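You operate a simulated robot arm through the tools that you are given. There is no shell and no other tool. Be economical: measure what you need, move in short steps, check, and stop when the job is done.

Carry out the task below with a simulated robot arm. There is one attempt and no reset: what you move stays moved.

TASK
Stack the numbered block that says "ONE" from the bench one on top of the numbered block marked "three". Then put one of the metal blocks from the bench one on top of the green block.
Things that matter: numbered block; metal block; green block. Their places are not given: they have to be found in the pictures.

It is judged by the outcome, as a careful person would: the job done as asked, and still so three seconds after it is handed in. It fails if anything else is knocked over, pushed out of place, dropped, spilled or broken.

THE ROBOT
A 7-joint arm with a two-finger parallel gripper, fixed in place. Base frame: the origin is at the foot of the arm, x ahead of it, y to its left, z up; the work surface is at about z = 0. Lengths are in m, angles in degrees, forces in N, time in s.
With the tool pointing down near the work surface it reaches from about 0.22 to 0.58 m from the base axis. Its first joint turns from -66.0 to 66.0 degrees. Payload 2.5 kg.
Tool frame: the origin (TCP) lies between the finger pads and is the grasp point; the fingertips stand 0.023 m ahead of it; z points along the fingers, y is the line along which they close. The gripper opens to 0.094 m. The fingers are 0.038 m wide and 0.01 m thick; the gripper's body (0.054 by 0.096 m) begins 0.039 m behind the TCP.
Orientation is that of the tool frame in the base frame, as a unit quaternion [w, x, y, z]. With the fingers straight down and closing along the base's y, the tool's x points along the base's -x, its y along +y and its z along -z.

THE INTERFACE
- The arm moves only by the tool step_arm. Its argument "steps" is a list of rows, each a list of 7 numbers: the gripper command, from -1 (fully open) to 1 (shut), values between in proportion, then the shift along the base's x, y, z in m, then the turn, a rotation vector about the base's x, y, z in degrees. In form: [[jaw, tx, ty, tz, wx, wy, wz], ...]. A call has 1 to 8 rows; each row is the pose to reach, as a shift and turn from the pose commanded when the call began. A row lasts 0.2 s, in which the tool goes at most 0.05 m and 8.6 degrees; a call with a longer step from one row to the next is refused whole, and so is a gripper value outside its range. A pose out of reach is approached as far as the arm can. The call stops where the force on the tool passes 40 N (or 10 N more than at its start, if that is more) or the arm is blocked; 0.2 s more then pass. The fingers move at their own pace (about 0.108 m/s each) and stop on an object; they squeeze with about 21 N. The grip force told is the motor's: it shows also when the fingers shut on nothing. Time passes only in rows, and 0.2 s behind the last, so rows that repeat a pose let the fingers close. It gives the time, the measured TCP pose, the force on the tool (base axes), the opening and the grip force at its end, in the units of the frame above (readings bear some noise).
- Cameras (640 x 400 px; columns grow to the right, rows downward): "scene" is fixed at [0.1111, -0.4144, 0.5361]; the picture's right is [0.89, -0.45, 0.00], its down [-0.28, -0.54, -0.79] and it looks along [0.36, 0.71, -0.61] (base axes); focal length 366 px, centre (320, 200). "wrist" rides on the gripper at [-0.039, 0, -0.044] in the tool frame; the picture's right is [0.00, -1.00, 0.00], its down [0.97, 0.00, -0.24] and it looks along [0.24, 0.00, 0.97] (tool axes); focal length 218 px, centre (320, 200).
- get_image(camera): a new picture of that camera. No time passes.
- probe_pixels(camera, pixels): there is no depth. For up to 12 entries [column, row, z] of the newest picture of that camera ("zoom" is the newest enlarged one), the place [x, y] in the base frame at which the ray of that pixel passes the height z, good to about 0.003 m, but the place of the scene camera against the robot may be out by one fixed shift of up to 0.018 m in any direction. No time passes.
- enlarge(camera, box): a new picture of the part [left, top, right, bottom] of that camera's present view, enlarged. No time passes.
- finish_job(): hands the job in; it is judged then, once.

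Work in short steps. Measure before you move; look again where a grasp or a placing could have gone wrong, and mend it. You have 80 turns and 46 pictures in all, the two below and enlarged ones among them. Open the gripper and draw the arm clear of the work before you hand the job in, unless the task says otherwise; then end with one line.

The tools are called after "Call:" as name(argument=value, ...) on one line, values as JSON. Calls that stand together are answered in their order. step_arm: Moves the arm, as the interface text tells. Its arguments: {"type":"object","properties":{"steps":{"type":"array"}},"required":["steps"]} The other tools are called the same way: get_image (camera) takes a picture; probe_pixels (camera, pixels) gives the place at which the rays of pixels pass given heights; enlarge (camera, box) takes an enlarged picture of a part of a camera's view; finish_job () hands the job in.

At the start:

```text
time_s: 0.0
position: [0.4283, 0.1047, 0.2188]
tool_rot: [-0.001, 0.0, 1.0, 0.001]
wrist_force: [-0.4, -0.3, 0.1]
opening: 0.094
finger_force: 0.2
```

scene: 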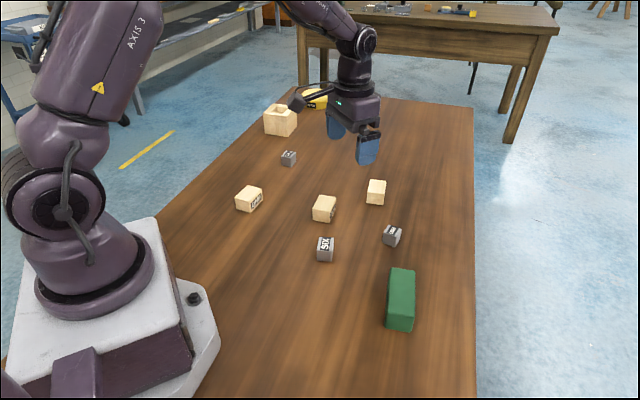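
wrist: 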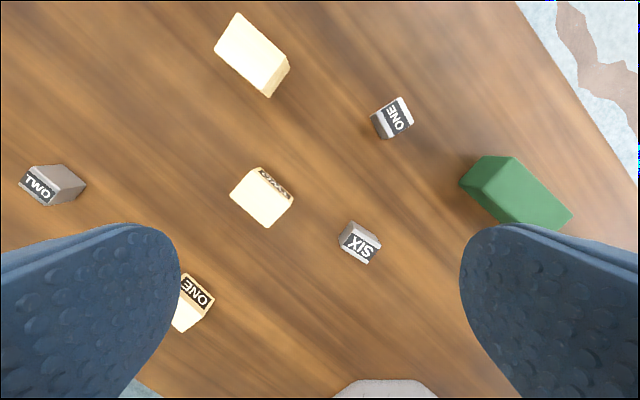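

I'll enlarge both views to read the labels on the blocks.

Call:
enlarge(camera="scene", box=[220, 80, 440, 340])

Call:
enlarge(camera="wrist", box=[160, 0, 440, 340])

```text
1.54 times, centred on (330, 210) of scene
```

zoom: 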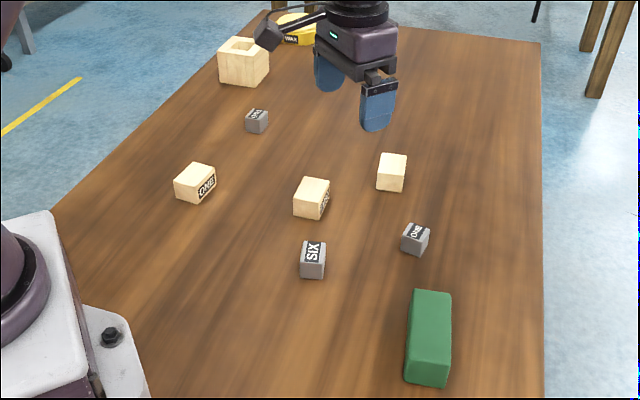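

```text
1.18 times, centred on (300, 170) of wrist
```

zoom: 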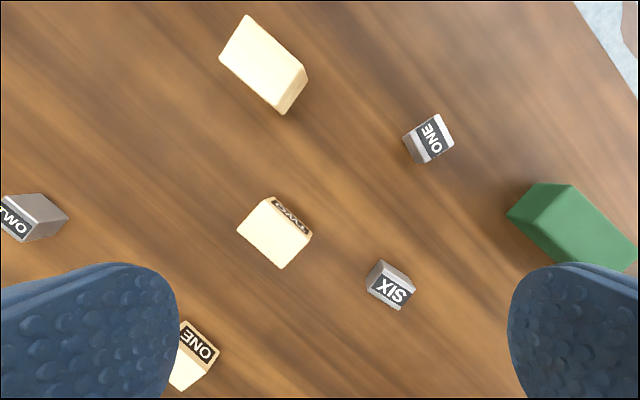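

Call:
enlarge(camera="wrist", box=[220, 155, 300, 235])

Call:
enlarge(camera="scene", box=[300, 165, 400, 235])

Call:
probe_pixels(camera="wrist", pixels=[[252, 55, 0.03], [263, 197, 0.03], [195, 300, 0.02], [392, 118, 0.03], [360, 243, 0.02], [500, 185, 0.04], [50, 183, 0.02]])

Call:
probe_pixels(camera="scene", pixels=[[376, 186, 0.03], [324, 204, 0.03]])

```text
5.00 times, centred on (260, 195) of wrist
```

zoom: 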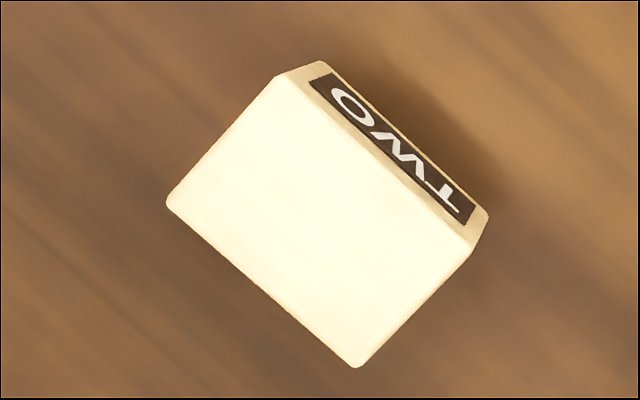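

```text
5.71 times, centred on (350, 200) of scene
```

zoom: 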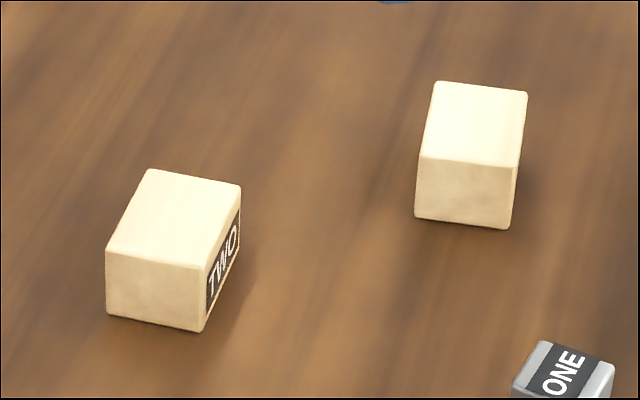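

```text
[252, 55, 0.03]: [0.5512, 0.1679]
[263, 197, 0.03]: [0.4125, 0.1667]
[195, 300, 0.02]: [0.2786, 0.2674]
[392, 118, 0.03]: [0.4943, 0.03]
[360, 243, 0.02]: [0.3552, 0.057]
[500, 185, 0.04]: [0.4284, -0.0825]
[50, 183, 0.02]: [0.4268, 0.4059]
```

```text
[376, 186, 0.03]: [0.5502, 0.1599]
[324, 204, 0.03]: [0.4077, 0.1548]
```

The middle wooden block says TWO and the near-left one says ONE. The far one, near (0.55, 0.165), shows no label from here, so I'll move the wrist camera past it and view its far side.

Call:
step_arm(steps=[[-1, 0.035, 0.025, 0.0, 0, 0, 0], [-1, 0.07, 0.05, 0.0, 0, 0, 0], [-1, 0.105, 0.075, 0.0, 0, 0, 0], [-1, 0.14, 0.1, 0.0, 0, 0, 0], [-1, 0.14, 0.1, 0.0, 0, 0, 0]])

Call:
get_image(camera="wrist")

Call:
get_image(camera="scene")

```text
time_s: 1.2
position: [0.5616, 0.2, 0.2203]
tool_rot: [-0.001, 0.0, 1.0, 0.0]
wrist_force: [0.0, 0.4, -1.0]
opening: 0.0938
finger_force: 0.0
out of reach, approached as far as the arm can: row 4, 5
```

```text
39 pictures are left
```

wrist: 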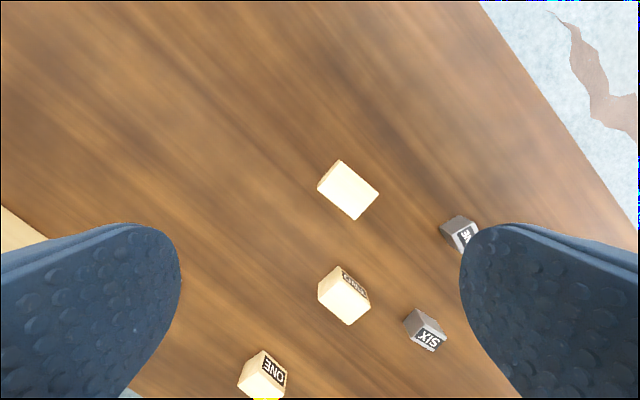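

```text
38 pictures are left
```

scene: 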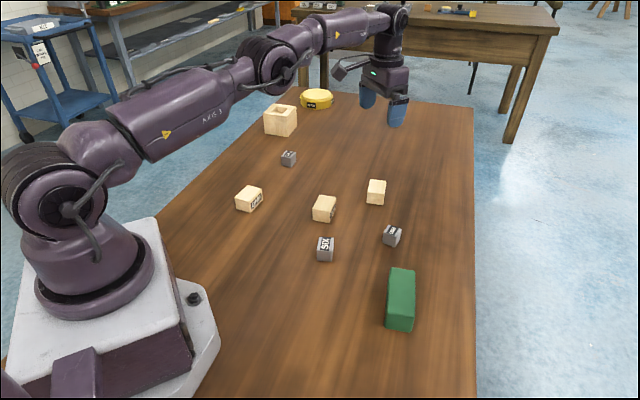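

I'll enlarge the far block at (348,190), where its far-left face now shows.

Call:
enlarge(camera="wrist", box=[310, 155, 390, 225])

Call:
probe_pixels(camera="wrist", pixels=[[348, 190, 0.03], [345, 295, 0.03], [262, 373, 0.03]])

```text
5.71 times, centred on (350, 190) of wrist
```

zoom: 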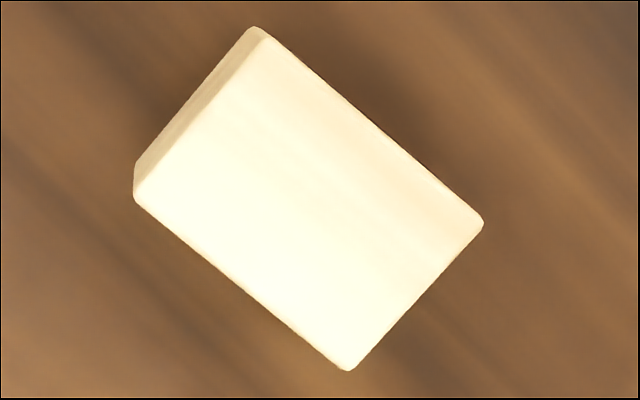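

```text
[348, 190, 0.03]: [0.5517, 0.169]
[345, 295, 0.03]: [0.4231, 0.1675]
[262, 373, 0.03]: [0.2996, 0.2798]
```

Its visible short face is blank, so the label is likely on the long face towards -x/+y. I'll look from that side.

Call:
step_arm(steps=[[-1, -0.035, 0.025, 0.0, 0, 0, 0], [-1, -0.07, 0.05, 0.0, 0, 0, 0], [-1, -0.105, 0.075, 0, 0, 0, 0], [-1, -0.14, 0.1, 0, 0, 0, 0], [-1, -0.14, 0.1, 0, 0, 0, 0]])

Call:
get_image(camera="wrist")

```text
time_s: 2.4
position: [0.4243, 0.3013, 0.2186]
tool_rot: [0.0, 0.0, 1.0, 0.0]
wrist_force: [0.4, -0.4, 0.8]
opening: 0.0942
finger_force: 0.1
```

```text
36 pictures are left
```

wrist: 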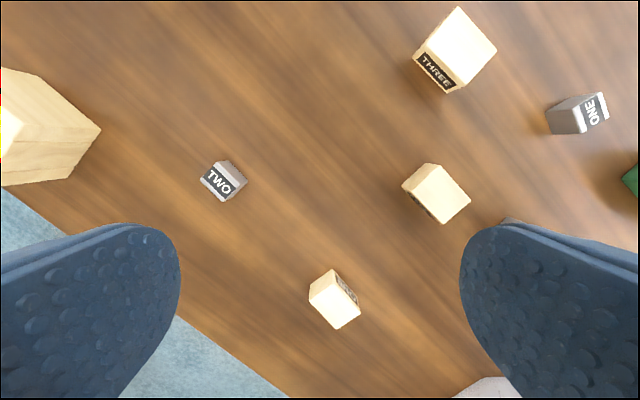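

THREE is confirmed at (455,50). Now I'll measure block ONE at (335,300) and THREE closely.

Call:
enlarge(camera="wrist", box=[295, 260, 375, 340])

Call:
probe_pixels(camera="zoom", pixels=[[320, 200, 0.03]])

```text
5.00 times, centred on (335, 300) of wrist
```

zoom: 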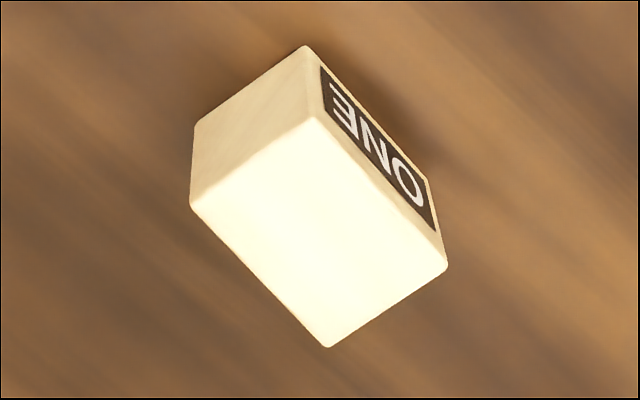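

```text
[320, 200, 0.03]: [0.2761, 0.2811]
```

Call:
probe_pixels(camera="zoom", pixels=[[312, 115, 0.03], [447, 265, 0.03], [327, 347, 0.03], [190, 203, 0.03], [303, 46, 0], [193, 126, 0], [312, 115, 0.035], [447, 265, 0.035], [327, 347, 0.035], [190, 203, 0.035]])

Call:
enlarge(camera="wrist", box=[405, 0, 505, 100])

```text
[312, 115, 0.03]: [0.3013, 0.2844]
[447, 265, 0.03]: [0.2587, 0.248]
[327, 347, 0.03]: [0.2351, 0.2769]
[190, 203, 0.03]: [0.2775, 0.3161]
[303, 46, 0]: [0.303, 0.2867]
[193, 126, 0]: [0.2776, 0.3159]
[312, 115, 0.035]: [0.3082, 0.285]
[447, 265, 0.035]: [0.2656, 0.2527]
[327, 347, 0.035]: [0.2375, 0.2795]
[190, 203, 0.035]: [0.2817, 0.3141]
```

```text
4.00 times, centred on (455, 50) of wrist
```

zoom: 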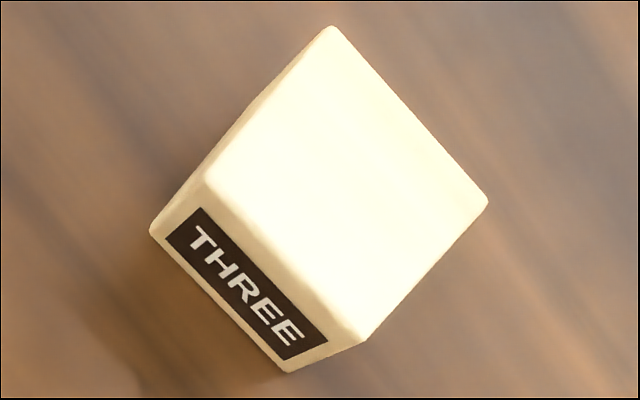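

Call:
probe_pixels(camera="zoom", pixels=[[331, 27, 0.03], [488, 200, 0.03], [363, 340, 0.03], [206, 182, 0.03], [151, 232, 0], [287, 372, 0]])

Call:
enlarge(camera="scene", box=[220, 140, 300, 220])

```text
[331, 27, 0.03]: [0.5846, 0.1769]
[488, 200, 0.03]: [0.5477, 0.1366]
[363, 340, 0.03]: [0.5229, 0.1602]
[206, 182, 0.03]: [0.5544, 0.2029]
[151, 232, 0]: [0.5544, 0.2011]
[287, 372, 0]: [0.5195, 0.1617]
```

```text
5.00 times, centred on (260, 180) of scene
```

zoom: 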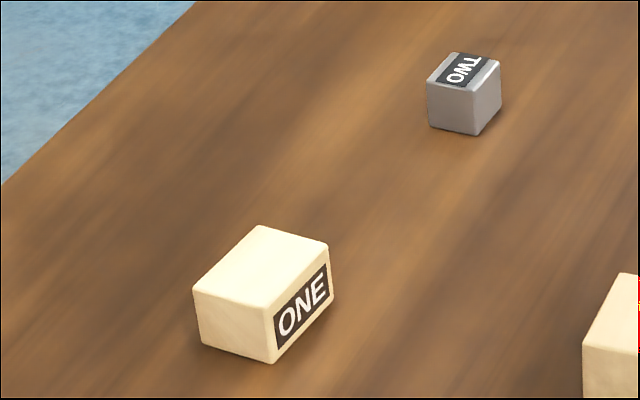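

Block ONE's centre is about (0.268, 0.281), with its long axis at about 40° and its top at 0.03. THREE is at (0.552, 0.169), axis about 46°. I'll move above ONE with a 40° yaw.

Call:
step_arm(steps=[[-1, -0.03, -0.004, -0.01, 0, 0, 8], [-1, -0.06, -0.008, -0.03, 0, 0, 16], [-1, -0.09, -0.012, -0.05, 0, 0, 24], [-1, -0.12, -0.016, -0.07, 0, 0, 32], [-1, -0.156, -0.02, -0.09, 0, 0, 40], [-1, -0.156, -0.02, -0.1, 0, 0, 40]])

Call:
get_image(camera="wrist")

```text
time_s: 3.8
position: [0.2655, 0.2815, 0.1185]
tool_rot: [0.001, -0.344, 0.939, 0.0]
wrist_force: [-0.8, 0.0, -0.7]
opening: 0.0939
finger_force: 0.0
```

```text
32 pictures are left
```

wrist: 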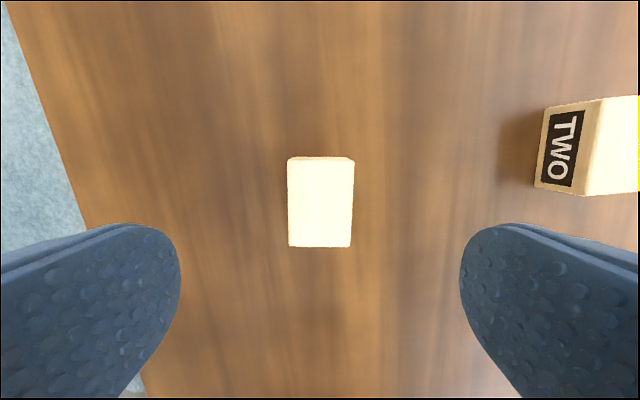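

The block is aligned with the gripper at (320,203). I'll probe its centre.

Call:
probe_pixels(camera="wrist", pixels=[[289, 160, 0.03], [354, 161, 0.03], [350, 247, 0.03], [289, 247, 0.03]])

```text
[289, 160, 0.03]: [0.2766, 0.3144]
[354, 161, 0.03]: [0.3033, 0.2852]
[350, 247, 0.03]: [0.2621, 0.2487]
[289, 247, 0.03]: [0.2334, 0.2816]
```

Call:
step_arm(steps=[[-1, 0.003, 0.001, -0.03, 0, 0, 0], [-1, 0.003, 0.001, -0.06, 0, 0, 0], [-1, 0.003, 0.001, -0.09, 0, 0, 0], [-1, 0.003, 0.001, -0.09, 0, 0, 0], [1, 0.003, 0.001, -0.09, 0, 0, 0], [1, 0.003, 0.001, -0.09, 0, 0, 0], [1, 0.003, 0.001, -0.09, 0, 0, 0]])

```text
time_s: 5.4
position: [0.2707, 0.2813, 0.0315]
tool_rot: [0.001, -0.342, 0.94, -0.001]
wrist_force: [0.3, -0.3, 0.2]
opening: 0.0395
finger_force: 20.6
```

Gripped at a 0.0395 opening. I'll lift and carry towards THREE, adding about 5° of yaw.

Call:
step_arm(steps=[[1, 0, 0, 0.03, 0, 0, 0], [1, 0, 0, 0.07, 0, 0, 0], [1, 0.02, -0.007, 0.11, 0, 0, 0], [1, 0.065, -0.025, 0.11, 0, 0, 0], [1, 0.11, -0.043, 0.11, 0, 0, 0], [1, 0.155, -0.06, 0.11, 0, 0, 5], [1, 0.2, -0.08, 0.11, 0, 0, 5], [1, 0.2, -0.08, 0.11, 0, 0, 5]])

Call:
get_image(camera="wrist")

```text
time_s: 7.2
position: [0.4708, 0.202, 0.1418]
tool_rot: [0.0, -0.383, 0.924, 0.0]
wrist_force: [0.4, -0.2, -0.7]
opening: 0.0395
finger_force: 20.9
```

```text
31 pictures are left
```

wrist: 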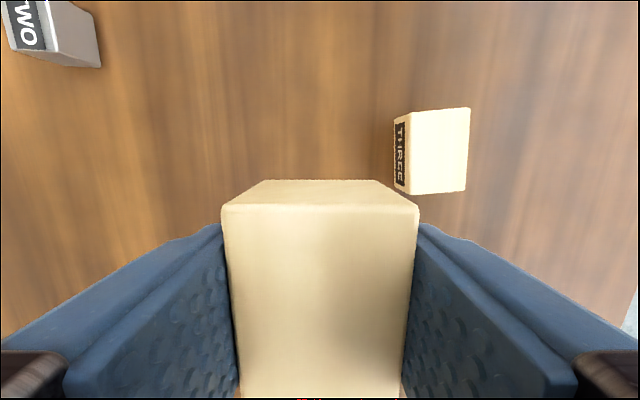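

Call:
probe_pixels(camera="wrist", pixels=[[406, 112, 0.03], [470, 107, 0.03], [465, 191, 0.03], [407, 194, 0.03]])

```text
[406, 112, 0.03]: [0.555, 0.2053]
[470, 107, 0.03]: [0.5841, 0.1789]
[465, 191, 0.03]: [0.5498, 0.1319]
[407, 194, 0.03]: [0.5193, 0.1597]
```

THREE's top centre is about (0.552, 0.169) with yaw about 49°. I'll move the held block above it at travel height and check the readout.

Call:
step_arm(steps=[[1, 0.027, -0.011, 0, 0, 0, 2], [1, 0.054, -0.022, 0, 0, 0, 4], [1, 0.081, -0.034, 0, 0, 0, 4], [1, 0.081, -0.034, -0.03, 0, 0, 4], [1, 0.081, -0.034, -0.05, 0, 0, 4], [1, 0.081, -0.034, -0.05, 0, 0, 4]])

Call:
enlarge(camera="scene", box=[330, 120, 430, 220])

Call:
get_image(camera="wrist")

```text
time_s: 8.6
position: [0.5516, 0.1684, 0.0902]
tool_rot: [0.0, -0.415, 0.91, 0.0]
wrist_force: [0.7, 0.0, -0.9]
opening: 0.0395
finger_force: 20.8
```

```text
4.00 times, centred on (380, 170) of scene
```

zoom: 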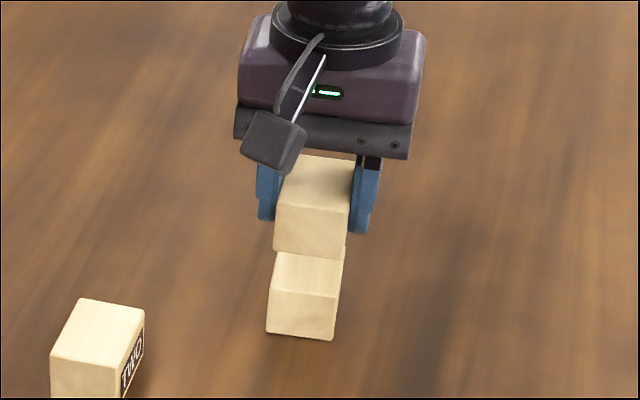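

```text
29 pictures are left
```

wrist: 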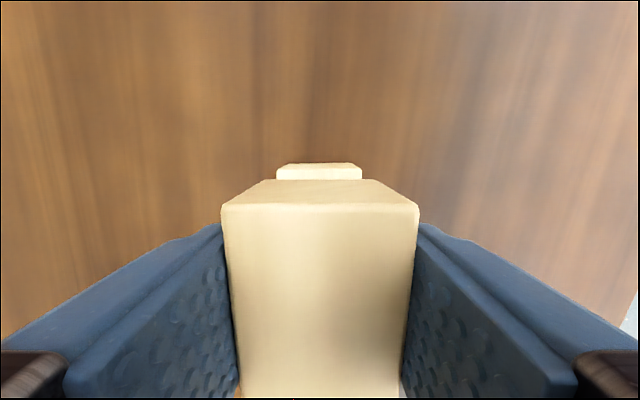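

It's aligned over THREE. I'll lower 0.028 m gently and read the force.

Call:
step_arm(steps=[[1, 0, 0, -0.015, 0, 0, 0], [1, 0, 0, -0.023, 0, 0, 0], [1, 0, 0, -0.028, 0, 0, 0], [1, 0, 0, -0.028, 0, 0, 0]])

Call:
enlarge(camera="scene", box=[330, 120, 430, 220])

```text
time_s: 9.6
position: [0.5506, 0.1691, 0.0629]
tool_rot: [0.002, -0.414, 0.91, 0.0]
wrist_force: [-3.2, -1.1, 18.8]
opening: 0.0394
finger_force: 21.5
```

```text
4.00 times, centred on (380, 170) of scene
```

zoom: 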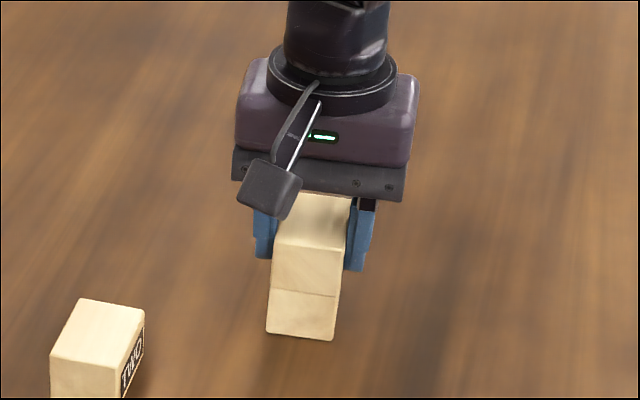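

Contact at 18.8 N and seated flush. I'll ease up slightly, release and rise.

Call:
step_arm(steps=[[1, 0, 0, 0.001, 0, 0, 0], [0, 0, 0, 0.001, 0, 0, 0], [-1, 0, 0, 0.001, 0, 0, 0], [-1, 0, 0, 0.002, 0, 0, 0], [-1, 0, 0, 0.03, 0, 0, 0], [-1, 0, 0, 0.07, 0, 0, 0], [-1, -0.03, -0.03, 0.11, 0, 0, 0], [-1, -0.07, -0.06, 0.14, 0, 0, 0]])

Call:
get_image(camera="wrist")

Call:
enlarge(camera="scene", box=[300, 130, 440, 340])

```text
refused: row 7 steps farther than a row can; nothing moved
```

```text
27 pictures are left
```

wrist: 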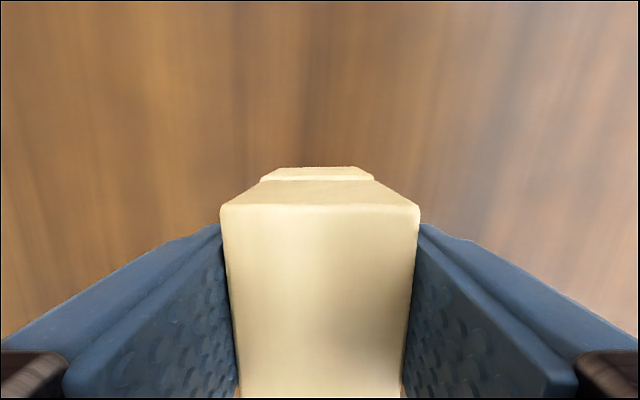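

```text
1.90 times, centred on (370, 235) of scene
```

zoom: 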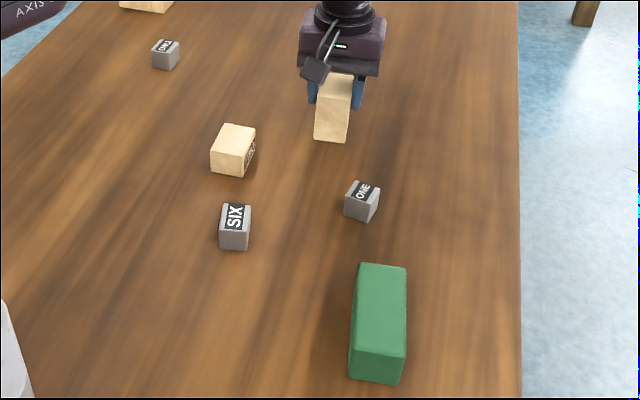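

The call was refused because row 7's step was too long. I'll repeat it with shorter steps.

Call:
step_arm(steps=[[1, 0, 0, 0.001, 0, 0, 0], [0, 0, 0, 0.001, 0, 0, 0], [-1, 0, 0, 0.001, 0, 0, 0], [-1, 0, 0, 0.002, 0, 0, 0], [-1, 0, 0, 0.03, 0, 0, 0], [-1, 0, 0, 0.07, 0, 0, 0], [-1, -0.02, -0.02, 0.1, 0, 0, 0], [-1, -0.05, -0.05, 0.12, 0, 0, 0]])

Call:
get_image(camera="wrist")

Call:
enlarge(camera="scene", box=[330, 120, 430, 220])

```text
time_s: 11.4
position: [0.5012, 0.1164, 0.1814]
tool_rot: [0.0, -0.415, 0.91, 0.0]
wrist_force: [-0.2, 0.3, 0.1]
opening: 0.0938
finger_force: 0.0
```

```text
25 pictures are left
```

wrist: 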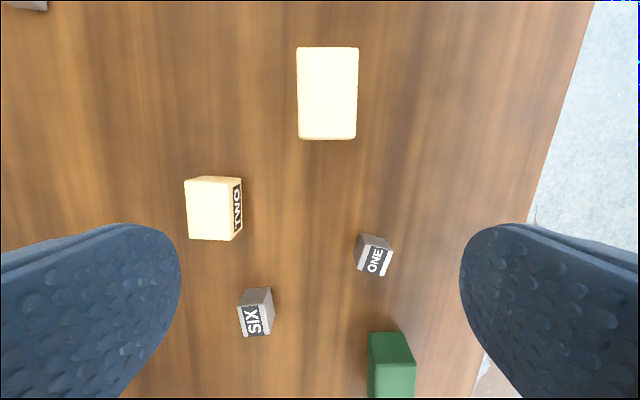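

```text
4.00 times, centred on (380, 170) of scene
```

zoom: 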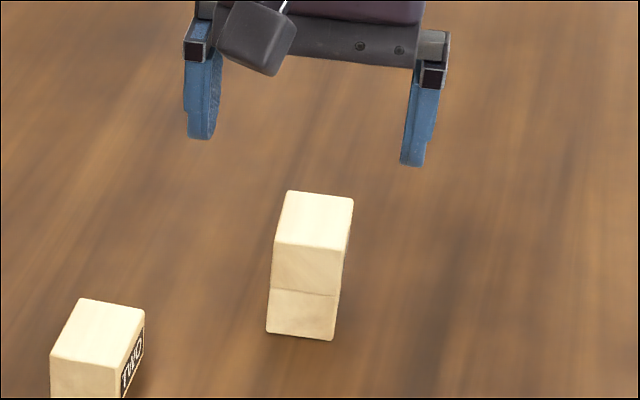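

The stack is good. Next is metal SIX near (0.355, 0.057): I'll move over it for a close look.

Call:
step_arm(steps=[[-1, -0.035, -0.014, 0, 0, 0, 0], [-1, -0.07, -0.028, 0, 0, 0, 0], [-1, -0.105, -0.042, -0.01, 0, 0, 0], [-1, -0.14, -0.056, -0.03, 0, 0, 0], [-1, -0.14, -0.056, -0.03, 0, 0, 0]])

Call:
get_image(camera="wrist")

```text
time_s: 12.6
position: [0.3607, 0.0615, 0.1495]
tool_rot: [0.001, -0.415, 0.91, 0.0]
wrist_force: [0.3, -0.6, -0.1]
opening: 0.0941
finger_force: 0.1
```

```text
23 pictures are left
```

wrist: 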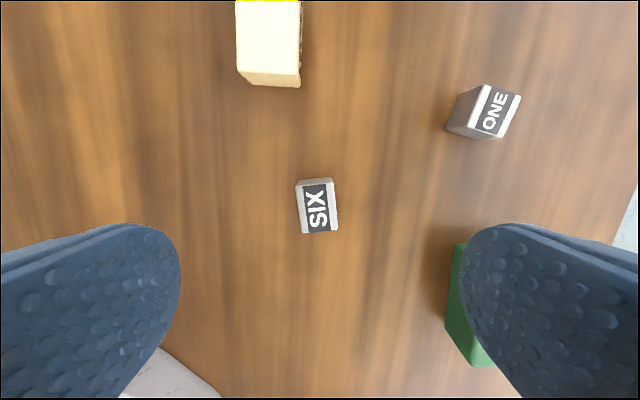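

Call:
enlarge(camera="wrist", box=[280, 165, 360, 245])

Call:
probe_pixels(camera="wrist", pixels=[[458, 250, 0.05], [446, 320, 0.0], [446, 320, 0.05]])

```text
5.00 times, centred on (320, 205) of wrist
```

zoom: 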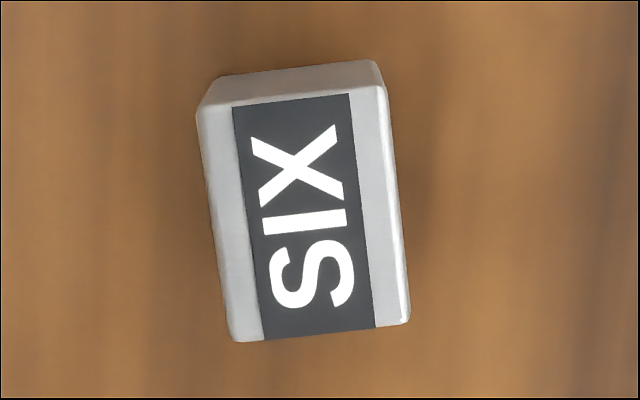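

```text
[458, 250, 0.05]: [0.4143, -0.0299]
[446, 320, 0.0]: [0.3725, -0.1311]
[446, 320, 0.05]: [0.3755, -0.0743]
```

Call:
probe_pixels(camera="zoom", pixels=[[197, 110, 0.025], [386, 88, 0.025], [410, 322, 0.025], [232, 342, 0.025], [197, 110, 0.03], [386, 88, 0.03], [410, 322, 0.03], [232, 342, 0.03], [215, 76, 0.0], [376, 62, 0.0]])

```text
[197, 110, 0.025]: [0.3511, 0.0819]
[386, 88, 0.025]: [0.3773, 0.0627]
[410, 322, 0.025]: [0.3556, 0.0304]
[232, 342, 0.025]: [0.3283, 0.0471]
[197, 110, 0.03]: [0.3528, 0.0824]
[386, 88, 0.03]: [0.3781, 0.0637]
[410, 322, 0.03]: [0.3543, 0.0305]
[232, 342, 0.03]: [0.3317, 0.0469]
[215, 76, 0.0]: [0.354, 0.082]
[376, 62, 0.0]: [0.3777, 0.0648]
```

SIX's centre is about (0.354, 0.056), yaw about 55.5°, top about 0.03. I'll align and descend.

Call:
step_arm(steps=[[-1, -0.0065, -0.0055, -0.03, 0, 0, 6.5], [-1, -0.0065, -0.0055, -0.07, 0, 0, 6.5], [-1, -0.0065, -0.0055, -0.1, 0, 0, 6.5], [-1, -0.0065, -0.0055, -0.12, 0, 0, 6.5], [-1, -0.0065, -0.0055, -0.12, 0, 0, 6.5], [1, -0.0065, -0.0055, -0.12, 0, 0, 6.5], [1, -0.0065, -0.0055, -0.12, 0, 0, 6.5], [1, -0.0065, -0.0055, -0.12, 0, 0, 6.5]])

Call:
get_image(camera="wrist")

```text
time_s: 14.4
position: [0.3533, 0.0578, 0.0318]
tool_rot: [0.0, -0.465, 0.885, 0.001]
wrist_force: [0.0, 0.7, 0.5]
opening: 0.0296
finger_force: 21.9
```

```text
21 pictures are left
```

wrist: 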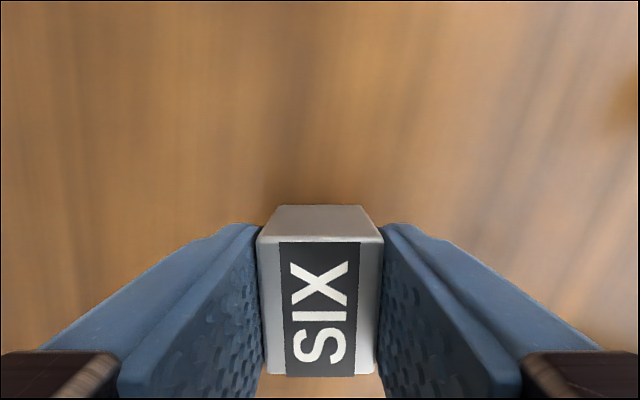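

Gripped at 0.0296. I'll lift and go to a viewpoint short of the green block.

Call:
step_arm(steps=[[1, 0, 0, 0.04, 0, 0, 0], [1, 0, 0, 0.085, 0, 0, 0], [1, 0, 0, 0.13, 0, 0, 0], [1, 0.005, -0.045, 0.14, 0, 0, 0], [1, 0.01, -0.09, 0.14, 0, 0, 0], [1, 0.02, -0.135, 0.14, 0, 0, 0], [1, 0.035, -0.18, 0.14, 0, 0, 0], [1, 0.035, -0.18, 0.14, 0, 0, 0]])

Call:
get_image(camera="wrist")

Call:
get_image(camera="scene")

```text
time_s: 16.2
position: [0.3889, -0.1236, 0.1708]
tool_rot: [0.0, -0.466, 0.885, 0.0]
wrist_force: [0.3, -0.3, -1.9]
opening: 0.0296
finger_force: 20.9
```

```text
20 pictures are left
```

wrist: 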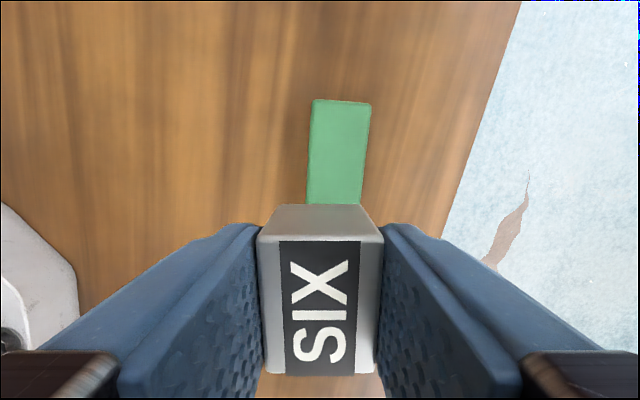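

```text
19 pictures are left
```

scene: 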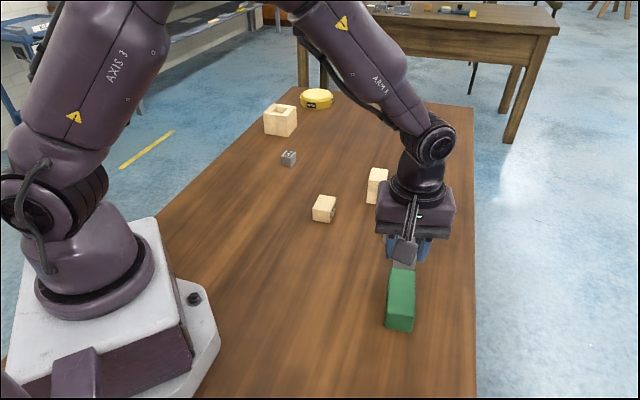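

Call:
enlarge(camera="wrist", box=[280, 85, 400, 210])

Call:
enlarge(camera="scene", box=[360, 250, 440, 340])

```text
3.20 times, centred on (340, 148) of wrist
```

zoom: 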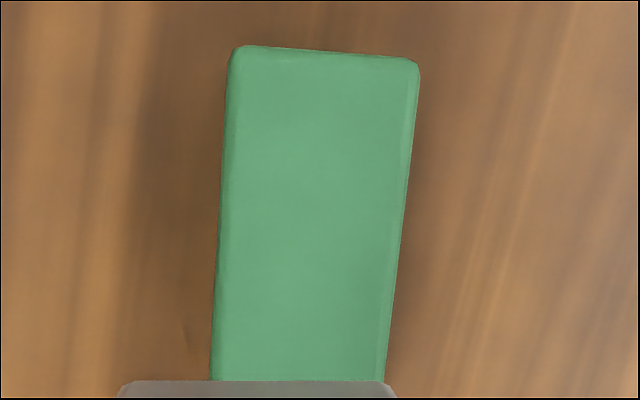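

```text
4.44 times, centred on (400, 295) of scene
```

zoom: 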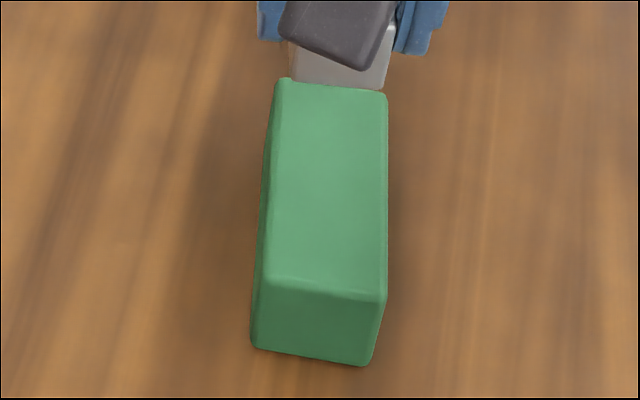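

Call:
probe_pixels(camera="zoom", pixels=[[251, 347, 0], [369, 365, 0], [264, 283, 0.03], [384, 303, 0.03], [264, 283, 0.04], [384, 303, 0.04], [264, 283, 0.05], [384, 303, 0.05], [386, 95, 0.04], [282, 80, 0.04]])

Call:
probe_pixels(camera="wrist", pixels=[[313, 100, 0.04], [371, 104, 0.04], [307, 203, 0.04], [361, 203, 0.04], [313, 100, 0.05], [371, 104, 0.05], [307, 203, 0.05], [361, 203, 0.05]])

```text
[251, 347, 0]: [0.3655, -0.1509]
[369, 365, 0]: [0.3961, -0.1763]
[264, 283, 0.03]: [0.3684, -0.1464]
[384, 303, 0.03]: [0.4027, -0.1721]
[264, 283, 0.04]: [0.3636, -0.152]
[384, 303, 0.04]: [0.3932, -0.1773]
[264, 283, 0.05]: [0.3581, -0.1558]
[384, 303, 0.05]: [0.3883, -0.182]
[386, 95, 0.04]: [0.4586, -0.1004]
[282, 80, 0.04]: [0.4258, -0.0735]
```

```text
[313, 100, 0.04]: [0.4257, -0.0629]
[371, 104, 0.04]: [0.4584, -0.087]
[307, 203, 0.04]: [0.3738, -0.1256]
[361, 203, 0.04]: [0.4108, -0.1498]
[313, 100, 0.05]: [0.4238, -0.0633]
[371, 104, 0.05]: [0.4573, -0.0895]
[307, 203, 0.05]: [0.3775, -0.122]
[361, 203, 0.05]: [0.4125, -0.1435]
```

The green block's top is at about z 0.04, with its centre near (0.4105, -0.114) and long axis about 52°. I'll position SIX over it, lower part way, then check.

Call:
step_arm(steps=[[1, 0.0215, 0.0095, 0, 0, 0, -3], [1, 0.0215, 0.0095, -0.04, 0, 0, -3], [1, 0.0215, 0.0095, -0.07, 0, 0, -3], [1, 0.0215, 0.0095, -0.085, 0, 0, -3], [1, 0.0215, 0.0095, -0.085, 0, 0, -3]])

Call:
get_image(camera="wrist")

Call:
enlarge(camera="scene", box=[350, 240, 450, 340])

```text
time_s: 17.4
position: [0.4111, -0.1148, 0.0851]
tool_rot: [0.0, -0.442, 0.897, 0.0]
wrist_force: [-0.5, -0.3, -1.2]
opening: 0.0294
finger_force: 20.9
```

```text
16 pictures are left
```

wrist: 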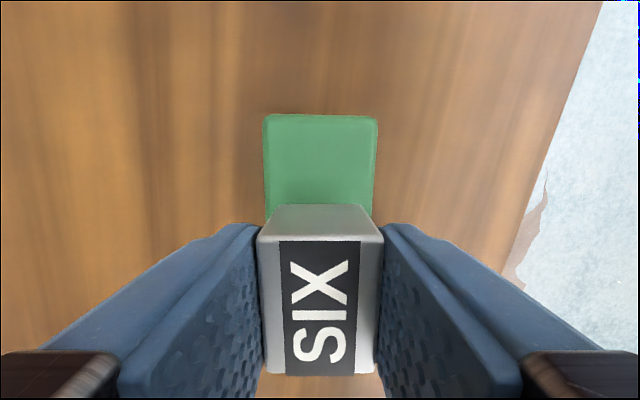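

```text
4.00 times, centred on (400, 290) of scene
```

zoom: 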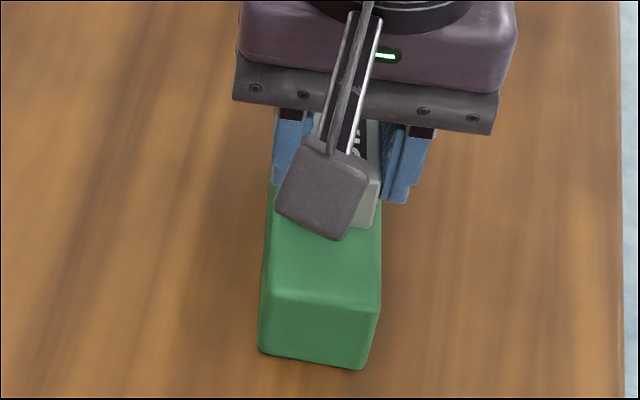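

SIX is centred across the green block (columns 263–378, block centre 320). I'll lower in small steps to contact.

Call:
step_arm(steps=[[1, 0, 0, -0.006, 0, 0, 0], [1, 0, 0, -0.01, 0, 0, 0], [1, 0, 0, -0.013, 0, 0, 0], [1, 0, 0, -0.013, 0, 0, 0]])

Call:
enlarge(camera="scene", box=[350, 240, 450, 340])

```text
time_s: 18.4
position: [0.4112, -0.1146, 0.0736]
tool_rot: [0.002, -0.442, 0.897, -0.001]
wrist_force: [-2.4, 2.0, 16.0]
opening: 0.0298
finger_force: 20.5
```

```text
4.00 times, centred on (400, 290) of scene
```

zoom: 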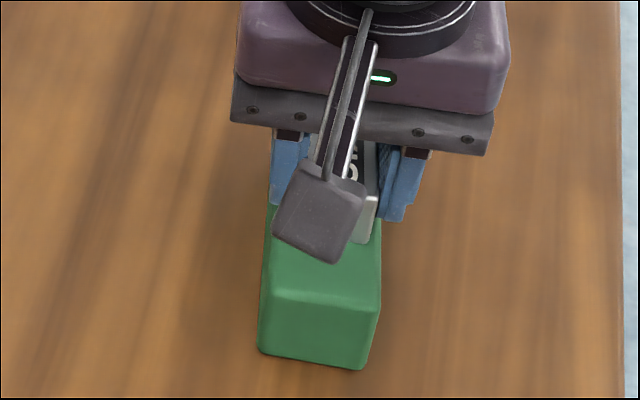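

Contact at 16 N. I'll ease up, release and rise straight.

Call:
step_arm(steps=[[1, 0, 0, 0.001, 0, 0, 0], [0, 0, 0, 0.001, 0, 0, 0], [-1, 0, 0, 0.001, 0, 0, 0], [-1, 0, 0, 0.002, 0, 0, 0], [-1, 0, 0, 0.03, 0, 0, 0], [-1, 0, 0, 0.07, 0, 0, 0], [-1, 0, 0, 0.11, 0, 0, 0], [-1, -0.02, 0.03, 0.14, 0, 0, 0]])

Call:
step_arm(steps=[[-1, -0.02, 0.04, 0, 0, 0, 0], [-1, -0.04, 0.08, 0, 0, 0, 0], [-1, -0.06, 0.12, 0, 0, 0, 0], [-1, -0.06, 0.12, 0, 0, 0, 0]])

Call:
get_image(camera="scene")

Call:
enlarge(camera="scene", box=[310, 150, 450, 340])

```text
time_s: 20.2
position: [0.3891, -0.0848, 0.214]
tool_rot: [0.0, -0.442, 0.897, 0.0]
wrist_force: [-0.7, 0.1, 0.0]
opening: 0.094
finger_force: 0.1
```

```text
time_s: 21.2
position: [0.3282, 0.0365, 0.2101]
tool_rot: [0.0, -0.443, 0.897, 0.0]
wrist_force: [-0.3, -0.4, 0.1]
opening: 0.0939
finger_force: 0.1
```

```text
13 pictures are left
```

scene: 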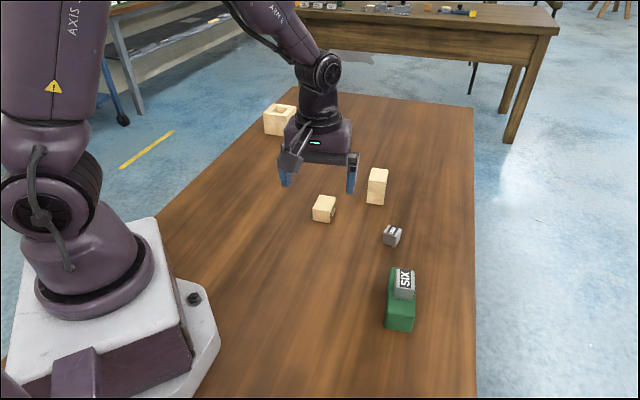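

```text
2.11 times, centred on (380, 245) of scene
```

zoom: 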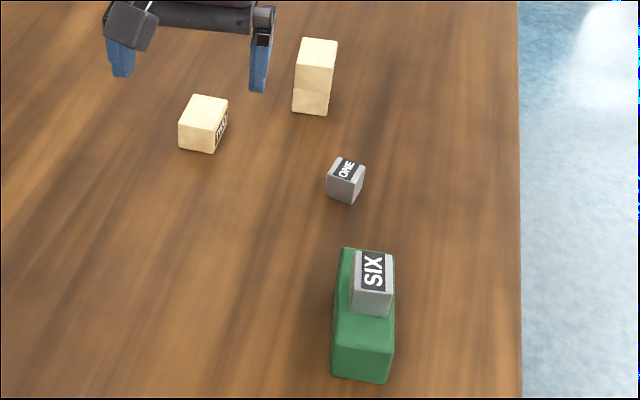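

Call:
enlarge(camera="scene", box=[370, 255, 430, 340])

```text
4.71 times, centred on (400, 298) of scene
```

zoom: 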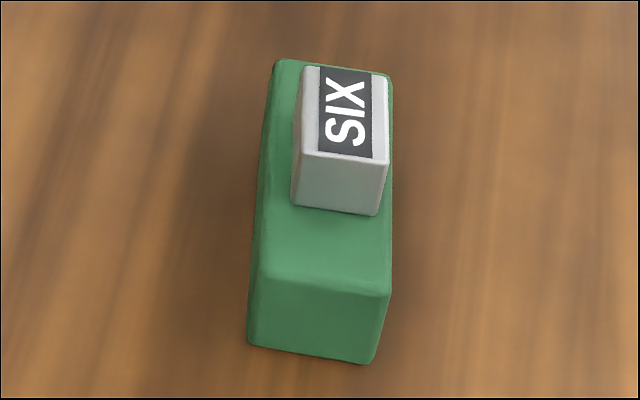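

SIX rests flat and fully within the green top, the ONE-on-THREE stack is standing, and the gripper is open and clear.

Call:
finish_job()

```text
The job is handed in.
```

I stacked the wooden block "ONE" on the block "THREE" and put the metal block "SIX" on the green block. Both were standing in the last pictures, and I handed the job in with the gripper open and the arm clear.
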